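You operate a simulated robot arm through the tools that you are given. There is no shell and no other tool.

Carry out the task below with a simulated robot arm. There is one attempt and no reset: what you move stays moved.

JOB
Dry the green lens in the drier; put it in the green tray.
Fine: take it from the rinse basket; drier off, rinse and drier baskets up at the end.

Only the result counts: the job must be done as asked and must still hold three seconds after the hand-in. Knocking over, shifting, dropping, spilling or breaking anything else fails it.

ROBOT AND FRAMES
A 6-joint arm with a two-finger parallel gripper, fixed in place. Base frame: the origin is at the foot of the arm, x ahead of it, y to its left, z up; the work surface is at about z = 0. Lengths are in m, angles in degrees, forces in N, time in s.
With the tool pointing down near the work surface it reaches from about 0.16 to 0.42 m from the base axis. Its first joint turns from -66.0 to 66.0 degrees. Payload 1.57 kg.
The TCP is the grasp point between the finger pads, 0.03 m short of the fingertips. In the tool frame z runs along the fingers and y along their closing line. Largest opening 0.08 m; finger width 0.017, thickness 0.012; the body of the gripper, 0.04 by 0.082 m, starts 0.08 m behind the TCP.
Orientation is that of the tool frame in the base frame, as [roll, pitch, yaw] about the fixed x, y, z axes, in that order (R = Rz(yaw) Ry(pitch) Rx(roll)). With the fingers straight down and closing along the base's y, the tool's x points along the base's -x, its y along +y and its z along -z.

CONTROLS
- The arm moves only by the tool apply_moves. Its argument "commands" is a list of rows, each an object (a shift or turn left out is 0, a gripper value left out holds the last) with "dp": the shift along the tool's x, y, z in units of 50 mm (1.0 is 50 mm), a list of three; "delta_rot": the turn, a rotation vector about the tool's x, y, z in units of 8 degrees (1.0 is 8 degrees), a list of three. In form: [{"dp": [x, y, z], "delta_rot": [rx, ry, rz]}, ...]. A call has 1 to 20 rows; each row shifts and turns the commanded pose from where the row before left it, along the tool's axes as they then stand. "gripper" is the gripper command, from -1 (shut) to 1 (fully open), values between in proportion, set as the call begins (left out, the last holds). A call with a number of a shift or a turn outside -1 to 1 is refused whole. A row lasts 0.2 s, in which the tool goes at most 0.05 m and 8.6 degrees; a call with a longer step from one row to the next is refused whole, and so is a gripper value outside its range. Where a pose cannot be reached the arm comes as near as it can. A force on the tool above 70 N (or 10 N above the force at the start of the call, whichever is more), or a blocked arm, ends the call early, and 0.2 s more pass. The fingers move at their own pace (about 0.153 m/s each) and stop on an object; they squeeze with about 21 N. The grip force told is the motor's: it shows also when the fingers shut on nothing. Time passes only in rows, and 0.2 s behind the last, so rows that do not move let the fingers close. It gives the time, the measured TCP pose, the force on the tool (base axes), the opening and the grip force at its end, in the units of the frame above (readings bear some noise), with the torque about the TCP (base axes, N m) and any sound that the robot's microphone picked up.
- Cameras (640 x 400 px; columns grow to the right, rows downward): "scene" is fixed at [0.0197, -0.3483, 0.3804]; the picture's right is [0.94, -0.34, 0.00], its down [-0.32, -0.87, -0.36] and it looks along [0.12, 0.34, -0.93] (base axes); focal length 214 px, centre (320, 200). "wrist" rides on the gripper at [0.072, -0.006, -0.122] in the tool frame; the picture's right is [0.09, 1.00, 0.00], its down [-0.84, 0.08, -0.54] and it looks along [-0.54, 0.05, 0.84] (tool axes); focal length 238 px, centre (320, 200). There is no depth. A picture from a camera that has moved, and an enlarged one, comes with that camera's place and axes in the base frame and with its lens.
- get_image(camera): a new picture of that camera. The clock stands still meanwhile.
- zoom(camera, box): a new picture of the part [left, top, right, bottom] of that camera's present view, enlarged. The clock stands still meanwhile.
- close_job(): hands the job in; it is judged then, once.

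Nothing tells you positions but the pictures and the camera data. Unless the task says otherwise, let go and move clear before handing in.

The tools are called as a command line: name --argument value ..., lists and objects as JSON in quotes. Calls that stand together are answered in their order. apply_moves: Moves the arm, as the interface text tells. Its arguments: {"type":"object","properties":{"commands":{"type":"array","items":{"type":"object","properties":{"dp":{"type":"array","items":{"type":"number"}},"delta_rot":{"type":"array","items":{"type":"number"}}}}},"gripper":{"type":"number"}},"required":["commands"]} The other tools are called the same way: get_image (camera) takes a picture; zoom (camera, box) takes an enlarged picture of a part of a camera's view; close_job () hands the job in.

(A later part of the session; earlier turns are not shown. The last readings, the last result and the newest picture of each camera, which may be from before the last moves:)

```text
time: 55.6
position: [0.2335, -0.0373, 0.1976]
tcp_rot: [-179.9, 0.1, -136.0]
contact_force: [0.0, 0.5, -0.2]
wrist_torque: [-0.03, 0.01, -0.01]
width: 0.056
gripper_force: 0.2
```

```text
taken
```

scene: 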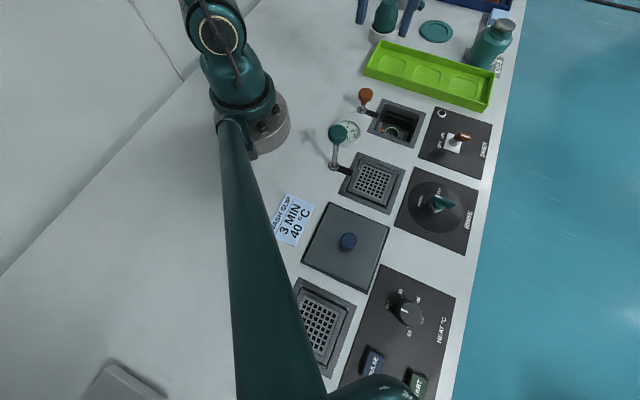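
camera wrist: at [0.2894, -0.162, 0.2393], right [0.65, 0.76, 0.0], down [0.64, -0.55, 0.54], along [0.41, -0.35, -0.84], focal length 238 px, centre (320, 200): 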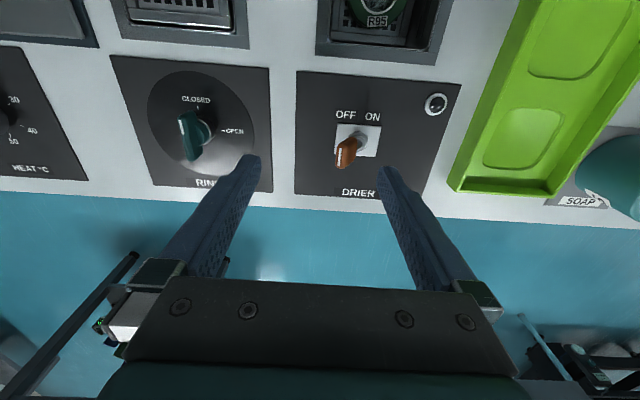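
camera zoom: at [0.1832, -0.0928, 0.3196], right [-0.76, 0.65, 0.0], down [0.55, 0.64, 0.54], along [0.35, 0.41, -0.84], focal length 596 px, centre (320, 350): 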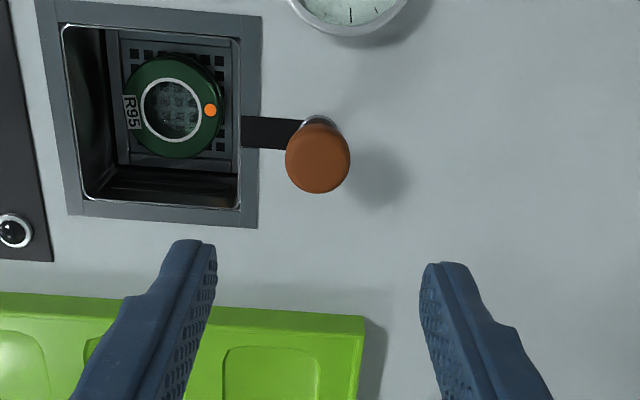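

The lens glass is clear with an orange dot. The knob is directly below the TCP; I'll descend around it and grip.

apply_moves --commands '[{"dp": [0, 0, 0.7]}, {"dp": [0, 0, 0.7]}, {"dp": [0, 0, 0.7]}, {"dp": [0, 0, 0.5]}, {"dp": [0, 0, 0.3]}, {"dp": [0, 0, 0.1]}, {}]' --gripper 0.4

zoom --camera "wrist" --box '[220, 80, 420, 280]'

zoom --camera "scene" --box '[330, 60, 450, 160]'

```text
time: 57.2
position: [0.2328, -0.0373, 0.048]
tcp_rot: [-179.9, 0.0, -136.0]
contact_force: [-0.6, -0.4, -0.1]
wrist_torque: [0.05, 0.01, 0.01]
width: 0.056
gripper_force: 0.0
```

```text
2.00 times, centred on (320, 180) of wrist
camera zoom: at [0.1838, -0.0923, 0.1693], right [-0.76, 0.65, 0.0], down [0.55, 0.64, 0.54], along [0.35, 0.41, -0.84], focal length 477 px, centre (320, 240)
```

zoom: 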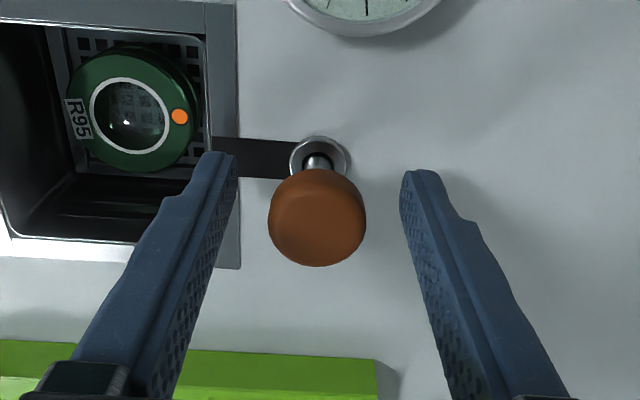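

```text
4.00 times, centred on (390, 110) of scene
camera zoom: at [0.0197, -0.3483, 0.3804], right [0.94, -0.34, 0.0], down [-0.32, -0.87, -0.36], along [0.12, 0.34, -0.93], focal length 858 px, centre (40, 560)
```

zoom: 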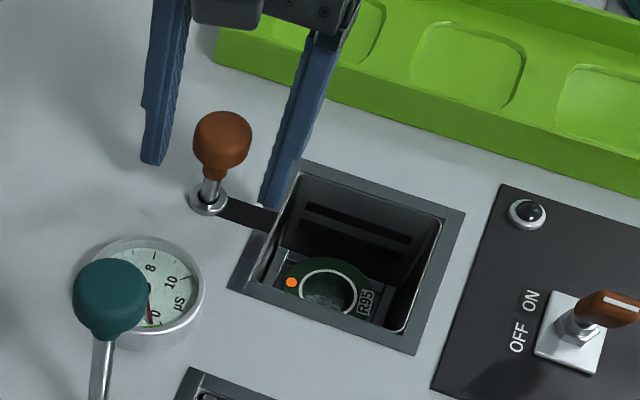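

The knob is centred between the fingers. I'll close and lift slowly.

apply_moves --commands '[{}, {}, {}]' --gripper -1

apply_moves --commands '[{"dp": [0, 0, -0.06]}, {"dp": [0, 0, -0.1]}, {"dp": [0, 0, -0.1]}, {}]'

zoom --camera "scene" --box '[330, 60, 450, 160]'

```text
time: 58.0
position: [0.2324, -0.0381, 0.048]
tcp_rot: [-179.8, 0.2, -136.0]
contact_force: [7.1, -14.7, -5.0]
wrist_torque: [-0.09, 0.09, -0.03]
width: 0.0299
gripper_force: 38.4
```

```text
time: 59.0
position: [0.2324, -0.0379, 0.0598]
tcp_rot: [-180.0, 0.1, -136.0]
contact_force: [11.8, -12.1, -3.5]
wrist_torque: [-0.24, 0.23, 0.03]
width: 0.0297
gripper_force: 39.4
```

```text
4.00 times, centred on (390, 110) of scene
camera zoom: at [0.0197, -0.3483, 0.3804], right [0.94, -0.34, 0.0], down [-0.32, -0.87, -0.36], along [0.12, 0.34, -0.93], focal length 858 px, centre (40, 560)
```

zoom: 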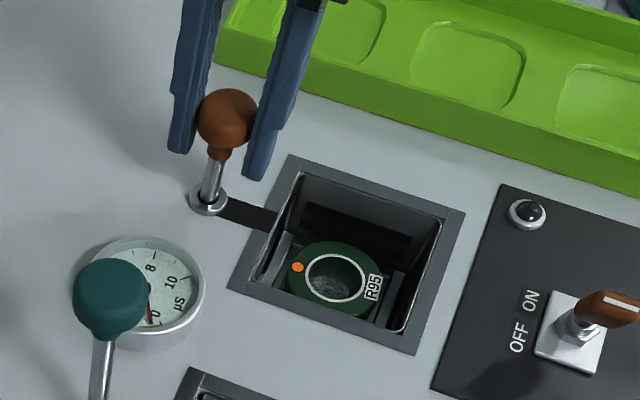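

The basket rises with the handle. I'll relieve the slight side load and continue lifting.

apply_moves --commands '[{"dp": [0, -0.014, -0.06]}, {"dp": [0, 0, -0.1]}, {"dp": [0, 0, -0.1]}, {}]'

apply_moves --commands '[{"dp": [0, 0, -0.1]}, {"dp": [0, 0, -0.1]}, {}]'

apply_moves --commands '[{"dp": [0, 0, -0.1]}, {"dp": [0, 0, -0.1]}, {}]'

zoom --camera "scene" --box '[330, 40, 450, 150]'

```text
time: 60.0
position: [0.2333, -0.0384, 0.0743]
tcp_rot: [-179.9, 0.3, -136.0]
contact_force: [14.2, 11.0, -4.8]
wrist_torque: [-0.02, 0.11, 0.1]
width: 0.0296
gripper_force: 38.9
```

```text
time: 60.8
position: [0.234, -0.0379, 0.0842]
tcp_rot: [-179.9, 0.2, -136.1]
contact_force: [10.2, 20.3, -4.0]
wrist_torque: [0.55, -0.44, -0.02]
width: 0.0298
gripper_force: 39.3
```

```text
time: 61.6
position: [0.2336, -0.0383, 0.0948]
tcp_rot: [180.0, 0.3, -136.1]
contact_force: [13.0, 27.9, -4.0]
wrist_torque: [-0.16, 0.13, -0.05]
width: 0.0299
gripper_force: 39.0
```

```text
3.64 times, centred on (390, 95) of scene
camera zoom: at [0.0198, -0.3483, 0.3804], right [0.94, -0.34, 0.0], down [-0.32, -0.87, -0.36], along [0.12, 0.34, -0.93], focal length 780 px, centre (66, 582)
```

zoom: 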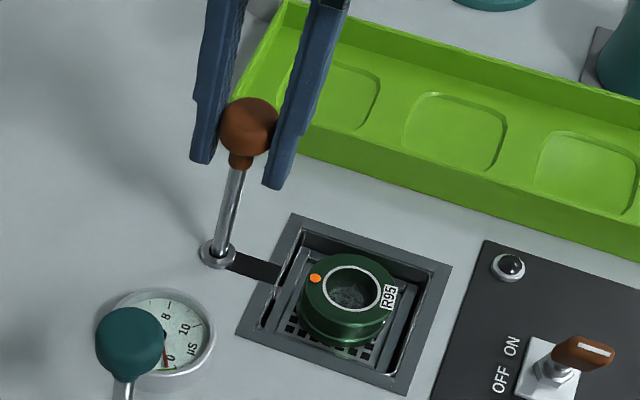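

Nearly up; I'll relieve the side load and continue to the upper stop.

apply_moves --commands '[{"dp": [-0.016, 0.006, 0]}, {}]'

apply_moves --commands '[{"dp": [0, 0, -0.08]}, {"dp": [0, 0, -0.08]}, {}]'

apply_moves --commands '[{"dp": [0, 0, -0.04]}, {"dp": [0, 0, -0.04]}, {}]'

zoom --camera "scene" --box '[330, 40, 450, 150]'

```text
time: 62.2
position: [0.2328, -0.0381, 0.0941]
tcp_rot: [180.0, 0.1, -136.1]
contact_force: [7.4, 16.4, -3.0]
wrist_torque: [0.7, -0.61, -0.22]
width: 0.0297
gripper_force: 38.9
```

```text
time: 63.0
position: [0.2332, -0.0391, 0.1023]
tcp_rot: [-180.0, -0.1, -135.9]
contact_force: [5.9, 4.5, -4.3]
wrist_torque: [0.58, -0.66, -0.17]
width: 0.0299
gripper_force: 39.2
```

```text
time: 63.8
position: [0.2332, -0.0388, 0.1063]
tcp_rot: [-180.0, -0.1, -136.0]
contact_force: [3.8, -7.3, -3.6]
wrist_torque: [0.23, -0.15, -0.12]
width: 0.0298
gripper_force: 39.1
```

```text
3.64 times, centred on (390, 95) of scene
camera zoom: at [0.0197, -0.3483, 0.3804], right [0.94, -0.34, 0.0], down [-0.32, -0.87, -0.36], along [0.12, 0.34, -0.93], focal length 780 px, centre (66, 582)
```

zoom: 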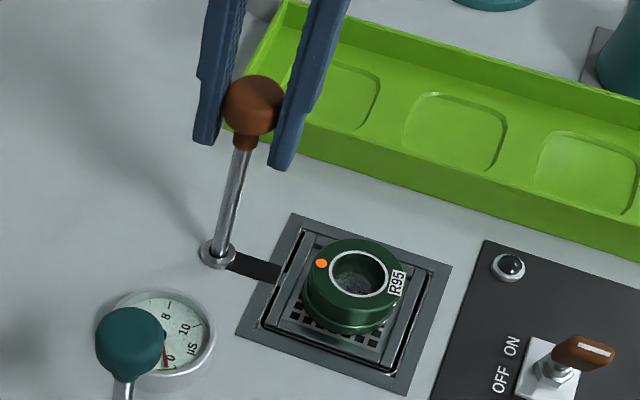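

Just short of fully up (the slot is still dark). I'll raise millimetre by millimetre until I feel the stop.

apply_moves --commands '[{"dp": [0, 0, -0.03]}, {}]'

apply_moves --commands '[{"dp": [0, 0, -0.02]}, {}]'

zoom --camera "scene" --box '[330, 40, 450, 150]'

```text
time: 64.4
position: [0.2317, -0.0392, 0.1079]
tcp_rot: [-179.8, -0.1, -136.1]
contact_force: [3.7, -13.8, -4.6]
wrist_torque: [-0.06, 0.09, -0.03]
width: 0.0298
gripper_force: 39.5
```

```text
time: 65.0
position: [0.2332, -0.0382, 0.107]
tcp_rot: [-180.0, -0.1, -136.0]
contact_force: [10.3, -20.7, -26.8]
wrist_torque: [-0.32, 0.4, -0.06]
width: 0.0295
gripper_force: 39.0
```

```text
3.64 times, centred on (390, 95) of scene
camera zoom: at [0.0198, -0.3483, 0.3804], right [0.94, -0.34, 0.0], down [-0.32, -0.87, -0.36], along [0.12, 0.34, -0.93], focal length 780 px, centre (66, 582)
```

zoom: 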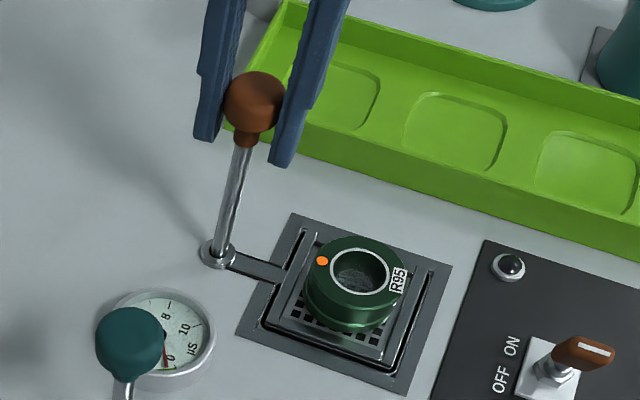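

The stop is reached and the bar is visible again, so the drier basket is fully up. I'll release and rise.

apply_moves --commands '[{}, {}]' --gripper 0.4

apply_moves --commands '[{"dp": [0, 0, -0.3]}, {"dp": [0, 0, -0.6]}, {"dp": [0, 0, -0.6]}, {"dp": [0, 0, -0.4]}, {}]' --gripper 0.4

zoom --camera "scene" --box '[330, 40, 450, 150]'

get_image --camera "wrist"

```text
time: 65.6
position: [0.2331, -0.0384, 0.1078]
tcp_rot: [-180.0, 0.2, -136.0]
contact_force: [-0.3, 0.0, 0.3]
wrist_torque: [-0.03, -0.01, 0.01]
width: 0.0558
gripper_force: 0.1
```

```text
time: 66.8
position: [0.2334, -0.0375, 0.2042]
tcp_rot: [-180.0, 0.0, -135.9]
contact_force: [0.7, -0.3, -0.4]
wrist_torque: [0.01, 0.01, 0.01]
width: 0.0561
gripper_force: 0.1
```

```text
3.64 times, centred on (390, 95) of scene
camera zoom: at [0.0197, -0.3483, 0.3804], right [0.94, -0.34, 0.0], down [-0.32, -0.87, -0.36], along [0.12, 0.34, -0.93], focal length 780 px, centre (66, 582)
```

zoom: 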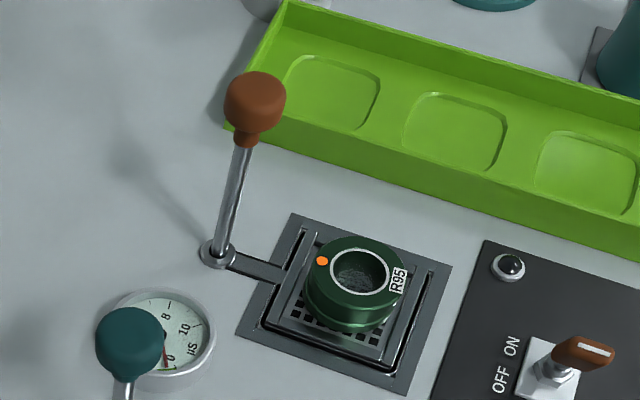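

```text
taken
camera wrist: at [0.1842, -0.0928, 0.3257], right [-0.76, 0.65, 0.0], down [0.55, 0.64, 0.54], along [0.35, 0.41, -0.84], focal length 238 px, centre (320, 200)
```

wrist: 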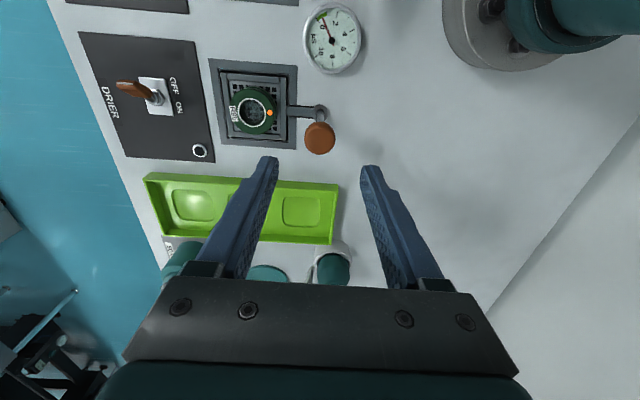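

Both the handle and lens are steady with the basket fully up. I'll move over the lens with the fingers open and descend partway for a check.

apply_moves --commands '[{"dp": [0, -0.833, 0]}, {"dp": [-0.01, -0.833, 0]}, {"dp": [0, 0, 0.6]}, {"dp": [0, 0, 0.7]}, {"dp": [0, 0, 0.6]}, {"dp": [0, 0, 0.4]}, {}]' --gripper 1

zoom --camera "wrist" --box '[220, 65, 430, 240]'

```text
time: 68.4
position: [0.2916, -0.0968, 0.0874]
tcp_rot: [-179.8, 0.0, -135.9]
contact_force: [1.0, 0.3, 0.1]
wrist_torque: [-0.02, 0.0, 0.0]
width: 0.08
gripper_force: 0.0
```

```text
2.29 times, centred on (325, 152) of wrist
camera zoom: at [0.242, -0.152, 0.2098], right [-0.76, 0.65, 0.0], down [0.55, 0.64, 0.54], along [0.35, 0.41, -0.84], focal length 545 px, centre (309, 309)
```

zoom: 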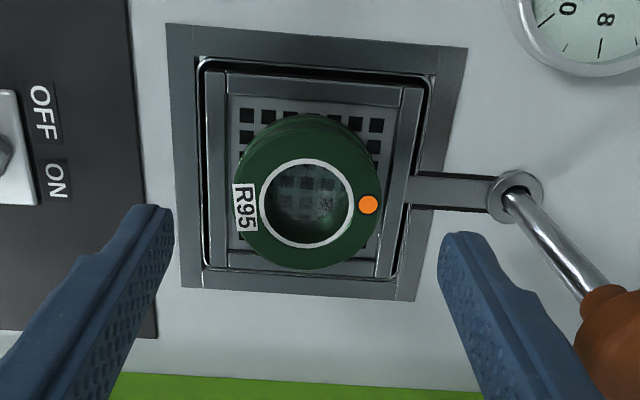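

The lens is centred between the fingers. I'll lower the remaining 47 mm and grip slightly higher than last time to avoid pressing on the basket rim.

apply_moves --commands '[{"dp": [0, 0, 0.4]}, {"dp": [0, 0, 0.3]}, {"dp": [0, 0, 0.2]}, {"dp": [0, 0, 0.03]}, {}]' --gripper 1

apply_moves --commands '[{}, {}, {}]' --gripper -1

zoom --camera "wrist" --box '[220, 65, 430, 240]'

zoom --camera "scene" --box '[350, 60, 450, 160]'

```text
time: 69.6
position: [0.2904, -0.0966, 0.0411]
tcp_rot: [-179.9, 0.0, -136.1]
contact_force: [-0.5, 0.0, 0.5]
wrist_torque: [0.03, 0.01, -0.04]
width: 0.08
gripper_force: 0.1
```

```text
time: 70.4
position: [0.2911, -0.0977, 0.0423]
tcp_rot: [-180.0, 0.0, -136.0]
contact_force: [0.4, 0.0, 1.0]
wrist_torque: [-0.02, 0.04, 0.0]
width: 0.0538
gripper_force: 21.1
```

```text
2.29 times, centred on (325, 152) of wrist
camera zoom: at [0.2419, -0.152, 0.1637], right [-0.76, 0.65, 0.0], down [0.55, 0.64, 0.54], along [0.35, 0.41, -0.84], focal length 545 px, centre (309, 309)
```

zoom: 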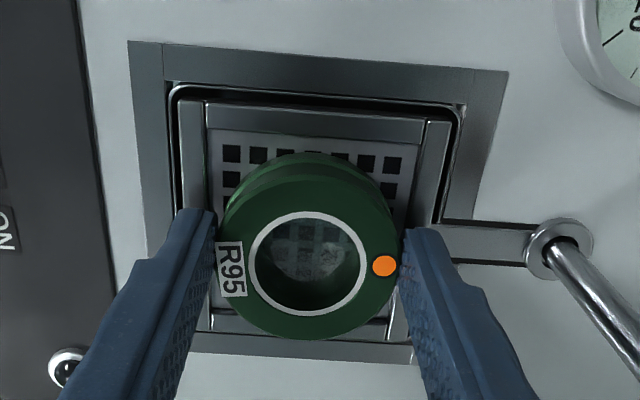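

```text
4.00 times, centred on (400, 110) of scene
camera zoom: at [0.0197, -0.3483, 0.3804], right [0.94, -0.34, 0.0], down [-0.32, -0.87, -0.36], along [0.12, 0.34, -0.93], focal length 858 px, centre (0, 560)
```

zoom: 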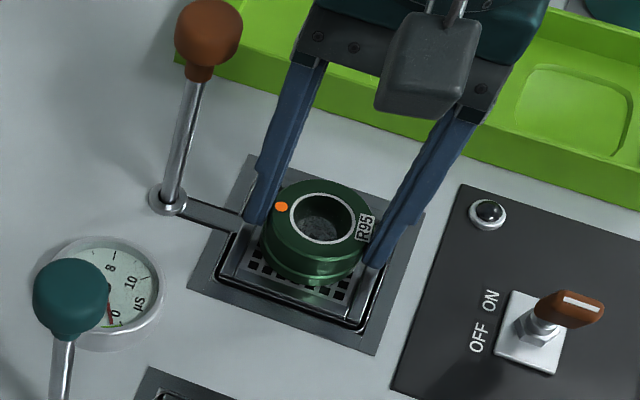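

The lens is gripped and the bar shows the basket stayed up. I'll lift it and survey the tray pockets.

apply_moves --commands '[{"dp": [0, 0, -0.2]}, {"dp": [0, 0, -0.4]}, {"dp": [0, 0, -0.6]}, {"dp": [0, 0, -0.6]}, {"dp": [0, 0, -0.2]}, {}]'

get_image --camera "wrist"

zoom --camera "scene" --box '[350, 20, 510, 150]'

```text
time: 71.8
position: [0.2909, -0.097, 0.1426]
tcp_rot: [-179.9, 0.0, -135.9]
contact_force: [0.3, -0.1, -1.4]
wrist_torque: [0.03, 0.03, 0.02]
width: 0.0536
gripper_force: 20.8
```

```text
taken
camera wrist: at [0.2411, -0.1519, 0.2643], right [-0.76, 0.65, 0.0], down [0.55, 0.64, 0.54], along [0.35, 0.41, -0.84], focal length 238 px, centre (320, 200)
```

wrist: 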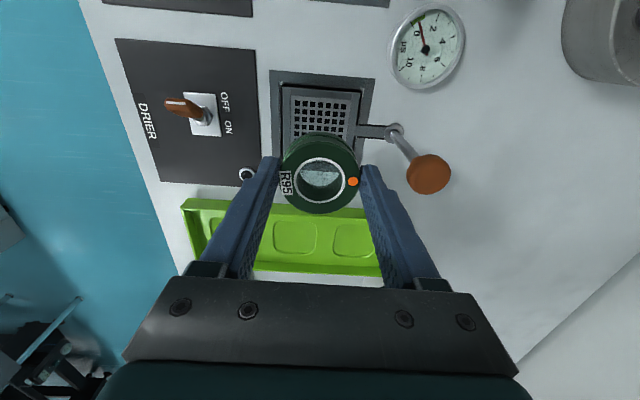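

```text
3.08 times, centred on (430, 85) of scene
camera zoom: at [0.0197, -0.3483, 0.3804], right [0.94, -0.34, 0.0], down [-0.32, -0.87, -0.36], along [0.12, 0.34, -0.93], focal length 660 px, centre (-18, 554)
```

zoom: 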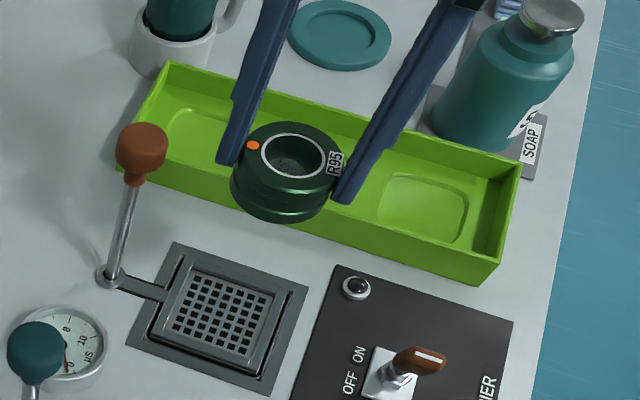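

zoom --camera "wrist" --box '[240, 180, 400, 285]'

zoom --camera "scene" --box '[355, 35, 435, 100]'

```text
3.81 times, centred on (320, 232) of wrist
camera zoom: at [0.2411, -0.1519, 0.2643], right [-0.76, 0.65, 0.0], down [0.55, 0.64, 0.54], along [0.35, 0.41, -0.84], focal length 908 px, centre (320, 76)
```

zoom: 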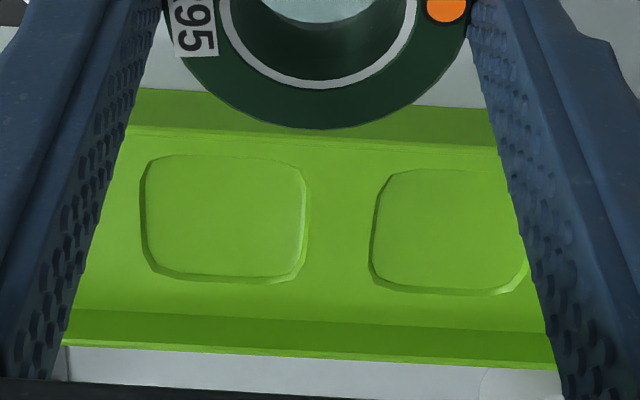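

```text
6.15 times, centred on (395, 68) of scene
camera zoom: at [0.0197, -0.3483, 0.3804], right [0.94, -0.34, 0.0], down [-0.32, -0.87, -0.36], along [0.12, 0.34, -0.93], focal length 1320 px, centre (-142, 1015)
```

zoom: 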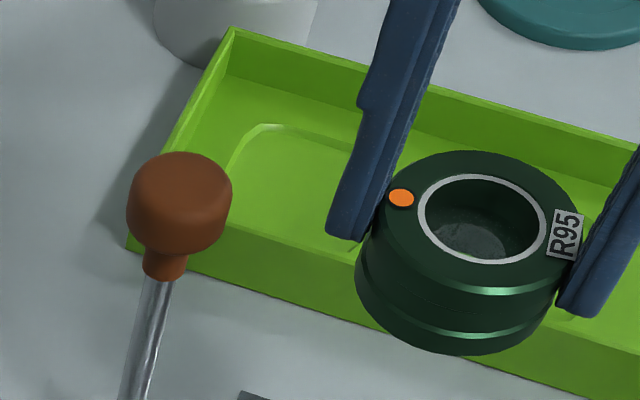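

The lens is tall enough to place in the nearest tray pocket, centred at about (0.360, 0.062). I'll carry it there at height and turn the gripper so the fingers close along the pocket's diagonal, clear of the tray walls and the mug.

apply_moves --commands '[{"dp": [-0.4, 0.17, -0.1]}, {"dp": [-0.6, 0.25, -0.1]}, {"dp": [-0.65, 0.27, -0.1]}, {"dp": [-0.65, 0.27, -0.05]}, {"dp": [-0.5, 0.2, 0]}, {"dp": [-0.4, 0.17, 0]}, {}]'

apply_moves --commands '[{"delta_rot": [0, 0, -0.958]}, {"delta_rot": [0, 0, -0.958]}, {"delta_rot": [0, 0, -0.958]}, {"delta_rot": [0, 0, -0.958]}, {"delta_rot": [0, 0, -0.958]}, {"delta_rot": [0, 0, -0.958]}, {}]'

get_image --camera "wrist"

get_image --camera "scene"

```text
time: 73.4
position: [0.3594, 0.062, 0.1595]
tcp_rot: [-179.9, 0.0, -136.0]
contact_force: [-0.2, 0.5, -0.4]
wrist_torque: [-0.01, 0.02, -0.03]
width: 0.0536
gripper_force: 20.9
```

```text
time: 75.0
position: [0.3611, 0.0623, 0.1589]
tcp_rot: [-179.9, 0.0, -90.0]
contact_force: [-0.3, 0.0, -0.7]
wrist_torque: [-0.04, -0.01, -0.01]
width: 0.0535
gripper_force: 20.7
```

```text
taken
camera wrist: at [0.3648, -0.0102, 0.2809], right [-1.0, -0.09, 0.0], down [-0.08, 0.84, 0.54], along [-0.05, 0.54, -0.84], focal length 238 px, centre (320, 200)
```

wrist: 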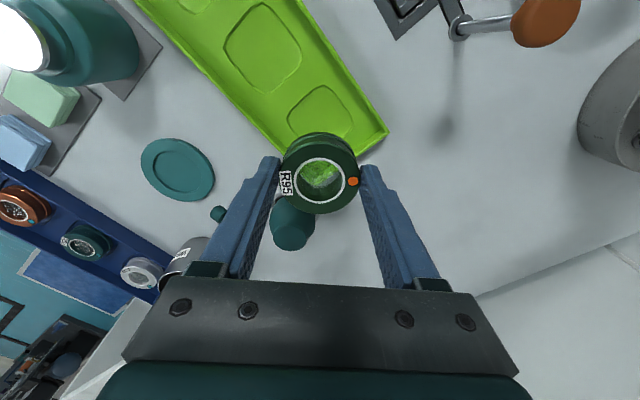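

```text
taken
```

scene: 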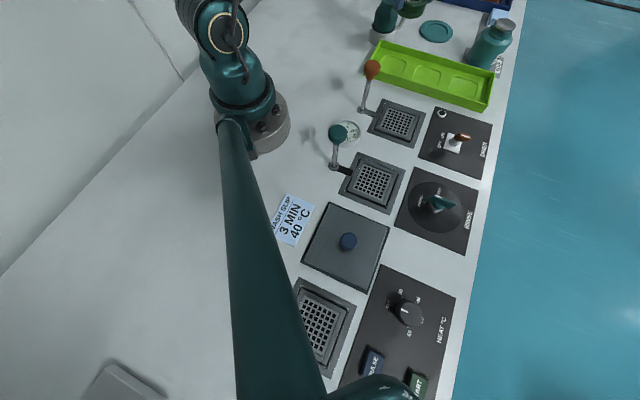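

The pocket is visible just behind the lens. I'll zoom in to measure its centre against the point under the gripper.

zoom --camera "wrist" --box '[260, 60, 400, 170]'

zoom --camera "scene" --box '[355, 0, 435, 100]'

```text
3.64 times, centred on (330, 115) of wrist
camera zoom: at [0.3648, -0.0102, 0.2809], right [-1.0, -0.09, 0.0], down [-0.08, 0.84, 0.54], along [-0.05, 0.54, -0.84], focal length 867 px, centre (284, 509)
```

zoom: 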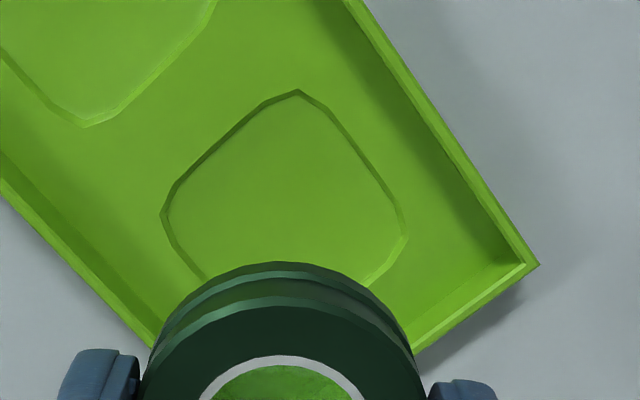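

```text
4.00 times, centred on (395, 50) of scene
camera zoom: at [0.0197, -0.3483, 0.3804], right [0.94, -0.34, 0.0], down [-0.32, -0.87, -0.36], along [0.12, 0.34, -0.93], focal length 858 px, centre (20, 800)
```

zoom: 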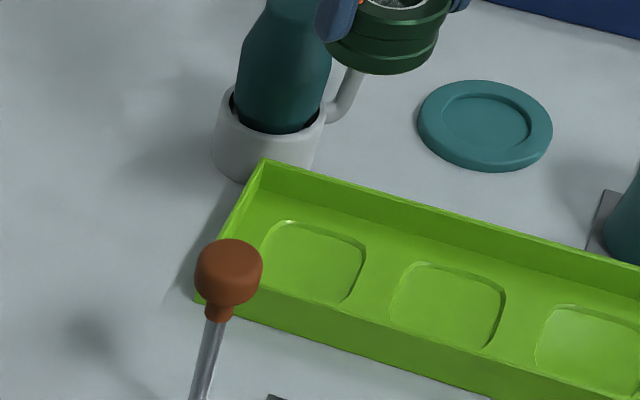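

The pocket centre, (0.358, 0.062), lies almost exactly under the gripper. I'll descend to z 0.06 first.

apply_moves --commands '[{"dp": [0, 0.01, 0.5]}, {"dp": [0, 0, 0.5]}, {"dp": [0, 0, 0.5]}, {"dp": [0, 0, 0.3]}, {"dp": [0, 0, 0.15]}, {}]'

get_image --camera "wrist"

zoom --camera "scene" --box '[355, 10, 455, 110]'

```text
time: 76.4
position: [0.3588, 0.0618, 0.0598]
tcp_rot: [180.0, 0.0, -90.1]
contact_force: [0.3, 0.0, -1.2]
wrist_torque: [-0.01, -0.03, 0.02]
width: 0.0535
gripper_force: 21.0
```

```text
taken
camera wrist: at [0.3636, -0.0105, 0.1832], right [-1.0, -0.09, 0.0], down [-0.08, 0.84, 0.54], along [-0.05, 0.54, -0.84], focal length 238 px, centre (320, 200)
```

wrist: 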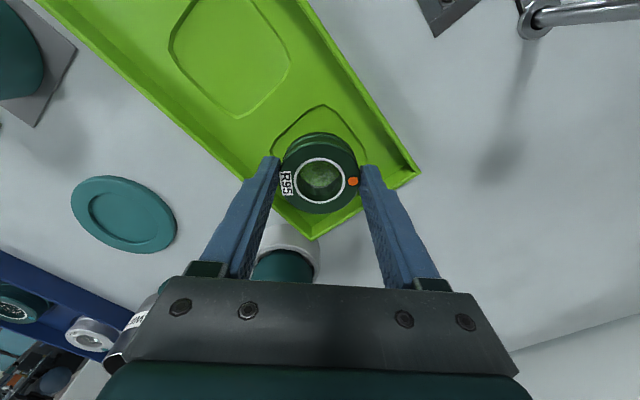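

```text
4.00 times, centred on (405, 60) of scene
camera zoom: at [0.0197, -0.3483, 0.3804], right [0.94, -0.34, 0.0], down [-0.32, -0.87, -0.36], along [0.12, 0.34, -0.93], focal length 858 px, centre (-20, 760)
```

zoom: 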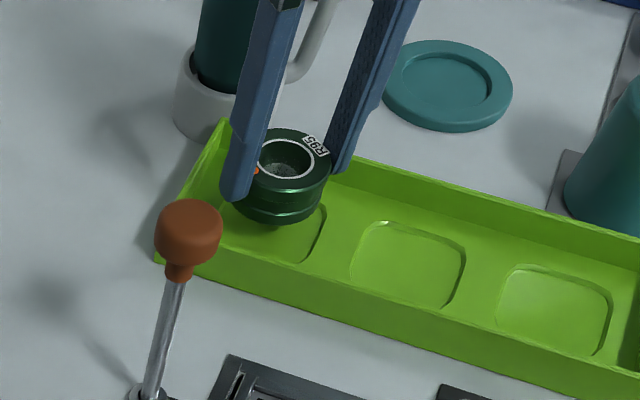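

zoom --camera "wrist" --box '[240, 90, 430, 240]'

```text
2.67 times, centred on (335, 165) of wrist
camera zoom: at [0.3636, -0.0105, 0.1832], right [-1.0, -0.09, 0.0], down [-0.08, 0.84, 0.54], along [-0.05, 0.54, -0.84], focal length 636 px, centre (280, 293)
```

zoom: 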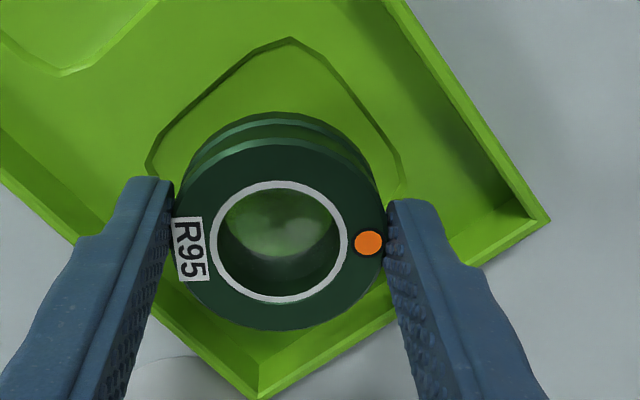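

Alignment is good. I'll descend slowly until contact.

apply_moves --commands '[{"dp": [0, 0, 0.1]}, {"dp": [0, 0, 0.08]}, {}]'

apply_moves --commands '[{"dp": [0, 0, 0.04]}, {}]'

apply_moves --commands '[{"dp": [0, 0, 0.04]}, {}]'

zoom --camera "scene" --box '[365, 30, 435, 100]'

```text
time: 77.2
position: [0.3604, 0.0616, 0.0527]
tcp_rot: [-179.9, 0.0, -90.1]
contact_force: [0.8, -0.3, -0.8]
wrist_torque: [0.0, -0.01, 0.0]
width: 0.0533
gripper_force: 20.8
```

```text
time: 77.8
position: [0.36, 0.061, 0.0497]
tcp_rot: [-179.9, 0.0, -90.0]
contact_force: [0.6, 0.0, -0.5]
wrist_torque: [0.01, -0.01, 0.03]
width: 0.0533
gripper_force: 20.8
```

```text
time: 78.4
position: [0.3604, 0.0608, 0.05]
tcp_rot: [-179.9, 0.0, -90.0]
contact_force: [0.2, 0.1, -1.0]
wrist_torque: [-0.03, -0.03, -0.01]
width: 0.0534
gripper_force: 21.2
```

```text
5.71 times, centred on (400, 65) of scene
camera zoom: at [0.0197, -0.3483, 0.3804], right [0.94, -0.34, 0.0], down [-0.32, -0.87, -0.36], along [0.12, 0.34, -0.93], focal length 1226 px, centre (-137, 971)
```

zoom: 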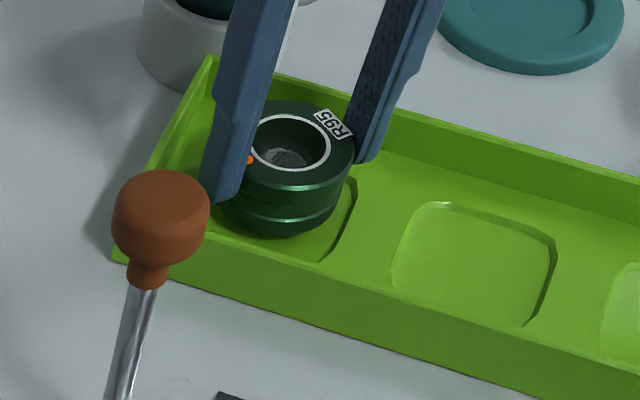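

apply_moves --commands '[{"dp": [0, 0, 0.04]}, {}]'

apply_moves --commands '[{"dp": [0, 0, 0.04]}, {}]'

zoom --camera "scene" --box '[365, 30, 435, 100]'

zoom --camera "wrist" --box '[240, 90, 430, 240]'

```text
time: 79.0
position: [0.3596, 0.0614, 0.0462]
tcp_rot: [-180.0, 0.1, -90.1]
contact_force: [0.7, -0.4, -1.3]
wrist_torque: [0.0, -0.01, -0.01]
width: 0.0535
gripper_force: 20.9
```

```text
time: 79.6
position: [0.3602, 0.0615, 0.0445]
tcp_rot: [180.0, -0.1, -90.0]
contact_force: [0.1, 0.0, -0.7]
wrist_torque: [-0.04, 0.03, -0.04]
width: 0.0531
gripper_force: 20.9
```

```text
5.71 times, centred on (400, 65) of scene
camera zoom: at [0.0197, -0.3483, 0.3804], right [0.94, -0.34, 0.0], down [-0.32, -0.87, -0.36], along [0.12, 0.34, -0.93], focal length 1226 px, centre (-137, 971)
```

zoom: 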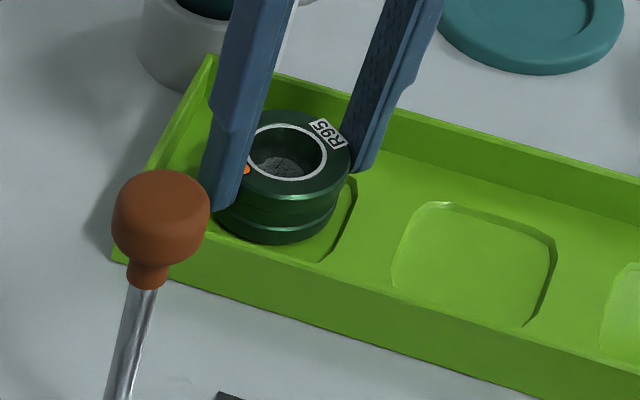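

```text
2.67 times, centred on (335, 165) of wrist
camera zoom: at [0.3642, -0.0102, 0.1666], right [-1.0, -0.09, 0.0], down [-0.08, 0.84, 0.54], along [-0.05, 0.54, -0.84], focal length 636 px, centre (280, 293)
```

zoom: 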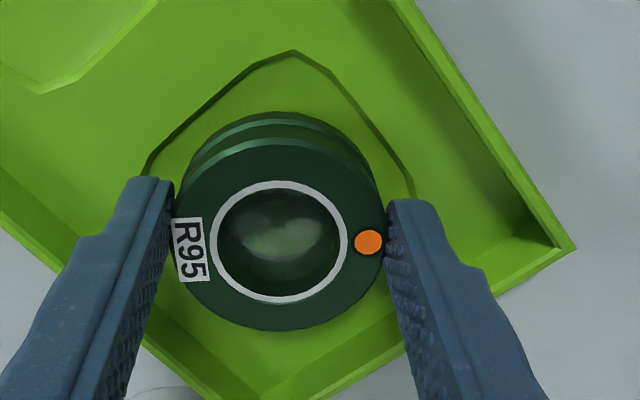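

apply_moves --commands '[{"dp": [0, 0, 0.03]}, {}]'

apply_moves --commands '[{"dp": [0, 0, 0.03]}, {}]'

zoom --camera "scene" --box '[365, 30, 435, 100]'

```text
time: 80.2
position: [0.359, 0.0623, 0.0438]
tcp_rot: [-179.9, 0.0, -90.1]
contact_force: [-3.3, -0.5, 10.9]
wrist_torque: [0.05, 0.15, -0.04]
width: 0.0533
gripper_force: 20.8
```

```text
time: 80.8
position: [0.3604, 0.0624, 0.0421]
tcp_rot: [-179.8, -0.1, -90.1]
contact_force: [-1.0, 1.3, 13.3]
wrist_torque: [0.05, 0.04, -0.08]
width: 0.0535
gripper_force: 20.7
```

```text
5.71 times, centred on (400, 65) of scene
camera zoom: at [0.0197, -0.3483, 0.3804], right [0.94, -0.34, 0.0], down [-0.32, -0.87, -0.36], along [0.13, 0.34, -0.93], focal length 1226 px, centre (-137, 971)
```

zoom: 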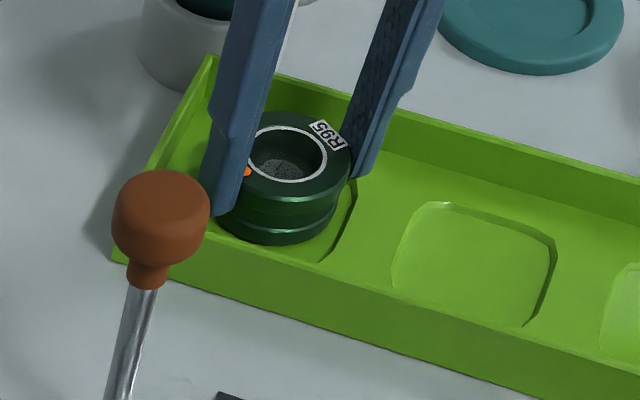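

Contact at about 13 N, so the lens is seated in the pocket. I'll release with a modest opening.

apply_moves --commands '[{"dp": [0, 0, -0.02]}, {}, {}]' --gripper 0.6

zoom --camera "wrist" --box '[240, 90, 430, 240]'

zoom --camera "scene" --box '[365, 30, 435, 100]'

```text
time: 81.6
position: [0.358, 0.061, 0.0417]
tcp_rot: [-179.8, 0.0, -89.9]
contact_force: [0.3, 1.7, 0.4]
wrist_torque: [0.0, 0.01, 0.01]
width: 0.064
gripper_force: 0.1
```

```text
2.67 times, centred on (335, 165) of wrist
camera zoom: at [0.3642, -0.0103, 0.1647], right [-1.0, -0.09, 0.0], down [-0.08, 0.84, 0.54], along [-0.05, 0.54, -0.84], focal length 636 px, centre (280, 293)
```

zoom: 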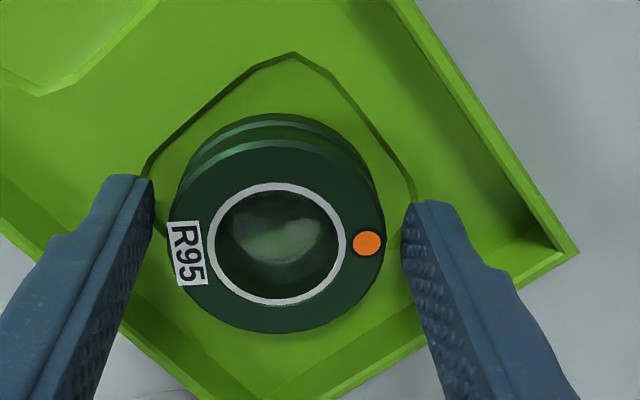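

```text
5.71 times, centred on (400, 65) of scene
camera zoom: at [0.0197, -0.3483, 0.3804], right [0.94, -0.34, 0.0], down [-0.32, -0.87, -0.36], along [0.12, 0.34, -0.93], focal length 1226 px, centre (-137, 971)
```

zoom: 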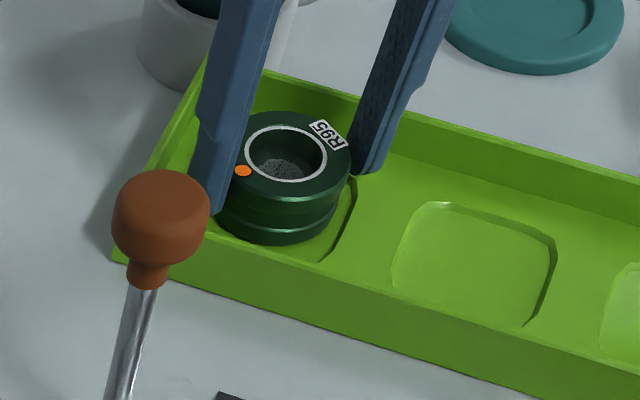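

The lens is released and sits level in the pocket. I'll rise straight up.

apply_moves --commands '[{"dp": [0, 0, -0.2]}, {"dp": [0, 0, -0.4]}, {"dp": [0, 0, -0.6]}, {"dp": [0, 0, -0.7]}, {"dp": [0, 0, -0.6]}, {}]' --gripper 0.6

zoom --camera "scene" --box '[350, 20, 470, 130]'

zoom --camera "wrist" --box '[240, 60, 430, 210]'

zoom --camera "scene" --box '[320, 110, 420, 220]'

```text
time: 83.0
position: [0.3599, 0.0614, 0.1683]
tcp_rot: [-179.9, 0.0, -90.0]
contact_force: [0.5, 0.5, 0.5]
wrist_torque: [-0.02, 0.0, 0.01]
width: 0.064
gripper_force: 0.0
```

```text
3.64 times, centred on (410, 75) of scene
camera zoom: at [0.0197, -0.3483, 0.3804], right [0.94, -0.34, 0.0], down [-0.32, -0.87, -0.36], along [0.12, 0.34, -0.93], focal length 780 px, centre (-7, 654)
```

zoom: 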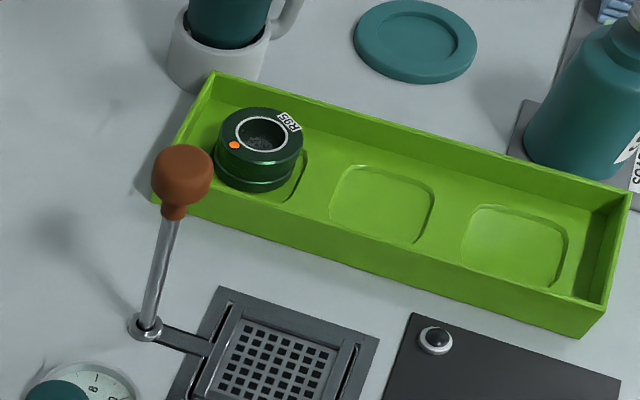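

```text
2.67 times, centred on (335, 135) of wrist
camera zoom: at [0.3642, -0.0101, 0.2897], right [-1.0, -0.09, 0.0], down [-0.08, 0.84, 0.54], along [-0.05, 0.54, -0.84], focal length 636 px, centre (280, 373)
```

zoom: 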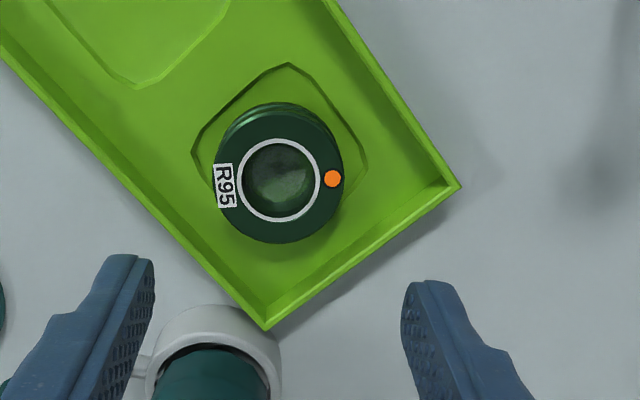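

```text
3.64 times, centred on (370, 165) of scene
camera zoom: at [0.0197, -0.3483, 0.3804], right [0.94, -0.34, 0.0], down [-0.32, -0.87, -0.36], along [0.12, 0.34, -0.93], focal length 780 px, centre (138, 327)
```

zoom: 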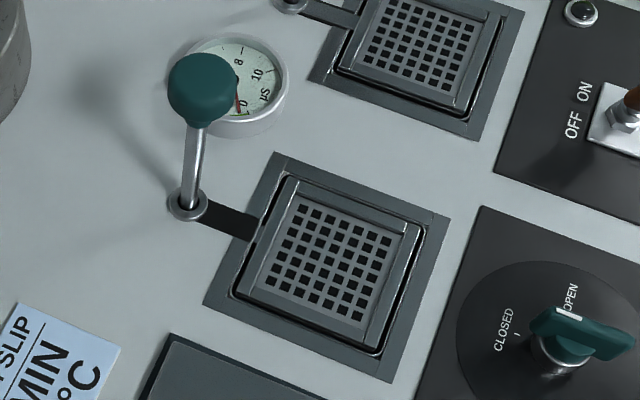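

The lens is neatly in the green tray's pocket, dry. The rinse basket's slot is still dark, meaning it sits slightly low, so I'll go to its handle at about (0.120, -0.151) and pull it to the upper stop.

apply_moves --commands '[{"delta_rot": [0, 0, 0.958]}, {"delta_rot": [0, 0, 0.958]}, {"delta_rot": [0, 0, 0.958]}, {"delta_rot": [0, 0, 0.958]}, {"delta_rot": [0, 0, 0.958]}, {"delta_rot": [0, 0, 0.958]}, {}]' --gripper 0.6

apply_moves --commands '[{"dp": [0.6, 0.035, -0.1]}, {"dp": [0.8, 0.035, -0.15]}, {"dp": [0.8, 0.035, -0.15]}, {"dp": [0.8, 0.035, -0.15]}, {"dp": [0.8, 0.035, -0.15]}, {"dp": [0.8, 0.035, 0]}, {"dp": [0.8, 0.035, 0]}, {"dp": [0.6, 0.035, 0]}, {"dp": [0.39, 0, 0]}, {}]'

get_image --camera "wrist"

get_image --camera "scene"

```text
time: 84.6
position: [0.3592, 0.0608, 0.1686]
tcp_rot: [-180.0, 0.0, -136.1]
contact_force: [0.0, 0.0, -0.7]
wrist_torque: [0.01, 0.0, 0.01]
width: 0.0641
gripper_force: 0.1
```

```text
time: 86.8
position: [0.1211, -0.1506, 0.2029]
tcp_rot: [-179.9, -0.1, -136.0]
contact_force: [0.2, 0.4, -0.4]
wrist_torque: [0.0, 0.01, -0.06]
width: 0.0637
gripper_force: 0.0
```

```text
taken
camera wrist: at [0.0712, -0.2051, 0.3242], right [-0.76, 0.65, 0.0], down [0.55, 0.64, 0.54], along [0.35, 0.41, -0.84], focal length 238 px, centre (320, 200)
```

wrist: 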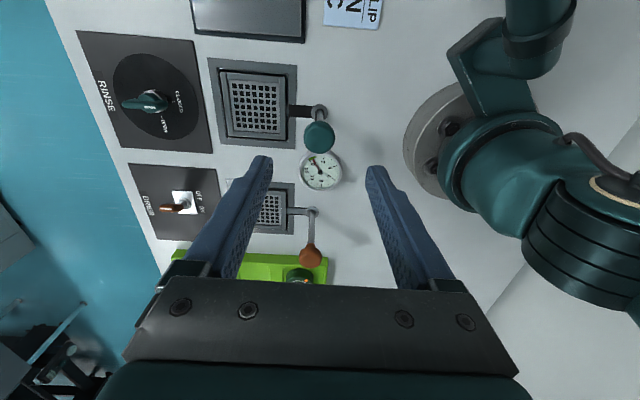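

```text
taken
```

scene: 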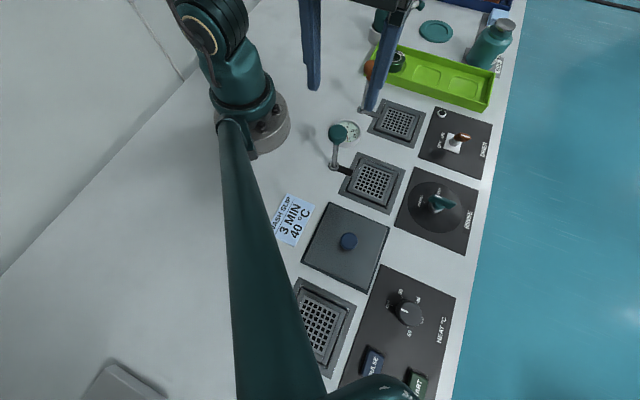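

zoom --camera "wrist" --box '[220, 60, 420, 220]'

zoom --camera "scene" --box '[300, 100, 400, 200]'

```text
2.50 times, centred on (320, 140) of wrist
camera zoom: at [0.0712, -0.2051, 0.3242], right [-0.76, 0.65, 0.0], down [0.55, 0.64, 0.54], along [0.35, 0.41, -0.84], focal length 596 px, centre (320, 350)
```

zoom: 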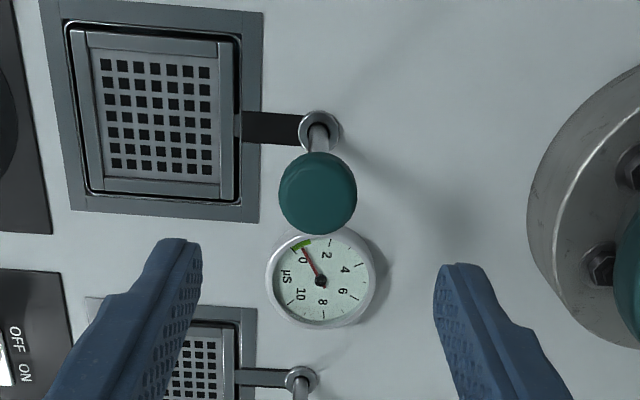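

```text
4.00 times, centred on (350, 150) of scene
camera zoom: at [0.0197, -0.3483, 0.3804], right [0.94, -0.34, 0.0], down [-0.32, -0.87, -0.36], along [0.12, 0.34, -0.93], focal length 858 px, centre (200, 400)
```

zoom: 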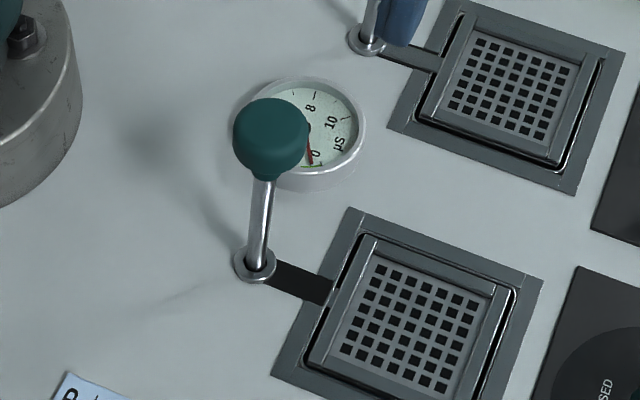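

The rinse knob is exactly under the TCP. I'll descend around it and grip.

apply_moves --commands '[{"dp": [0, 0, 0.4]}, {"dp": [0, 0, 0.5]}, {"dp": [0, 0, 0.5]}, {"dp": [0, 0, 0.4]}, {"dp": [0, 0, 0.12]}, {}]' --gripper 0.6

zoom --camera "wrist" --box '[220, 80, 420, 280]'

get_image --camera "scene"

```text
time: 88.2
position: [0.1195, -0.1488, 0.1057]
tcp_rot: [-180.0, -0.1, -136.0]
contact_force: [-0.1, -0.4, 0.5]
wrist_torque: [0.02, -0.04, -0.02]
width: 0.0637
gripper_force: 0.1
```

```text
2.00 times, centred on (320, 180) of wrist
camera zoom: at [0.0702, -0.2045, 0.2283], right [-0.76, 0.65, 0.0], down [0.55, 0.64, 0.54], along [0.35, 0.41, -0.84], focal length 477 px, centre (320, 240)
```

zoom: 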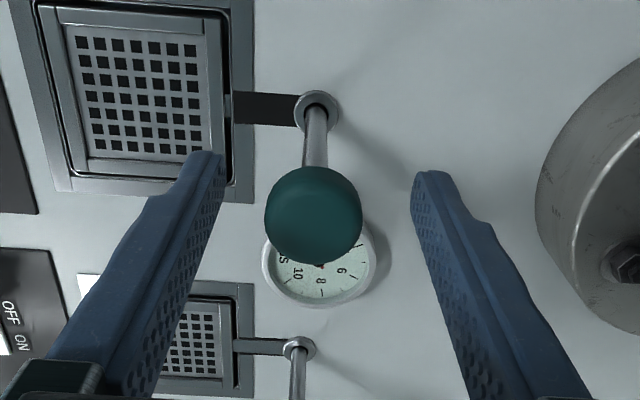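

```text
taken
```

scene: 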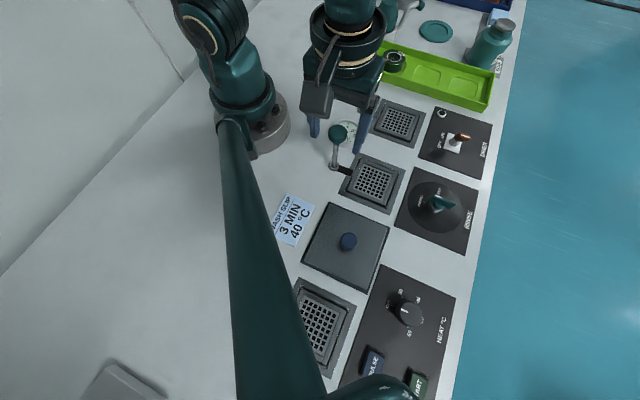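

Nearly centred; I'll nudge about 1 mm and close on the knob.

apply_moves --commands '[{"dp": [0.015, -0.022, 0]}, {}]' --gripper 0.6

apply_moves --commands '[{}, {}, {}]' --gripper -1

apply_moves --commands '[{"dp": [0, 0, -0.02]}, {}]'

zoom --camera "scene" --box '[300, 110, 410, 210]'

```text
time: 88.8
position: [0.1184, -0.1513, 0.106]
tcp_rot: [-179.9, 0.0, -136.0]
contact_force: [-0.7, -0.1, 0.5]
wrist_torque: [0.02, -0.02, -0.01]
width: 0.0639
gripper_force: 0.0
```

```text
time: 89.6
position: [0.1208, -0.1526, 0.1071]
tcp_rot: [-179.8, 0.0, -136.1]
contact_force: [3.3, -6.1, -3.4]
wrist_torque: [0.07, 0.01, -0.08]
width: 0.0296
gripper_force: 38.8
```

```text
time: 90.2
position: [0.1197, -0.1516, 0.1082]
tcp_rot: [-179.9, 0.0, -136.0]
contact_force: [-2.2, -15.1, -3.6]
wrist_torque: [0.5, -0.5, -0.2]
width: 0.0297
gripper_force: 39.2
```

```text
4.00 times, centred on (355, 160) of scene
camera zoom: at [0.0197, -0.3483, 0.3804], right [0.94, -0.34, 0.0], down [-0.32, -0.87, -0.36], along [0.12, 0.34, -0.93], focal length 858 px, centre (180, 360)
```

zoom: 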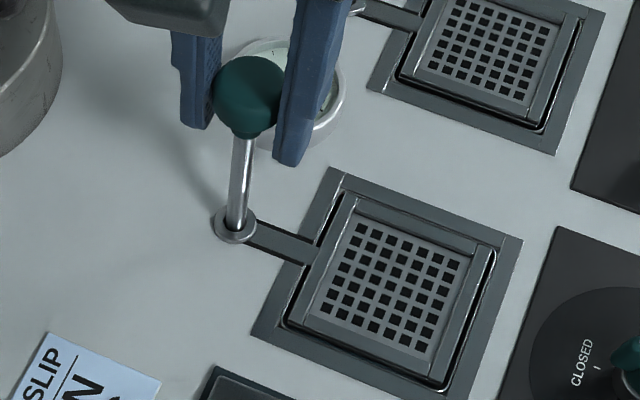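

The bar has come back into view. I'll lift another millimetre or two to reach the stop.

apply_moves --commands '[{"dp": [0, 0, -0.02]}, {}]'

zoom --camera "scene" --box '[300, 110, 410, 210]'

```text
time: 90.8
position: [0.1193, -0.15, 0.1076]
tcp_rot: [-179.9, 0.0, -135.9]
contact_force: [0.1, -21.4, -27.2]
wrist_torque: [-0.16, 0.26, -0.12]
width: 0.0297
gripper_force: 39.6
```

```text
4.00 times, centred on (355, 160) of scene
camera zoom: at [0.0198, -0.3484, 0.3803], right [0.94, -0.34, 0.0], down [-0.32, -0.87, -0.36], along [0.12, 0.34, -0.93], focal length 858 px, centre (180, 360)
```

zoom: 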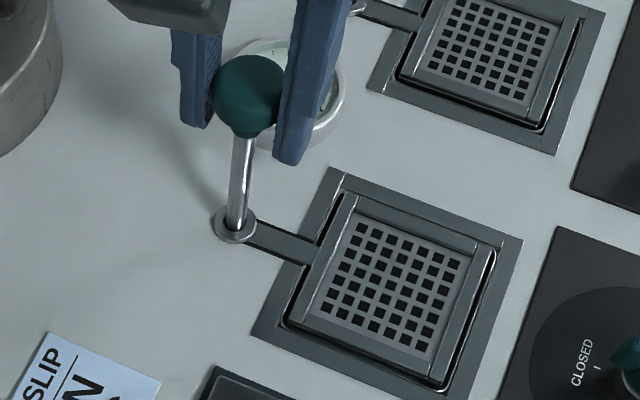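

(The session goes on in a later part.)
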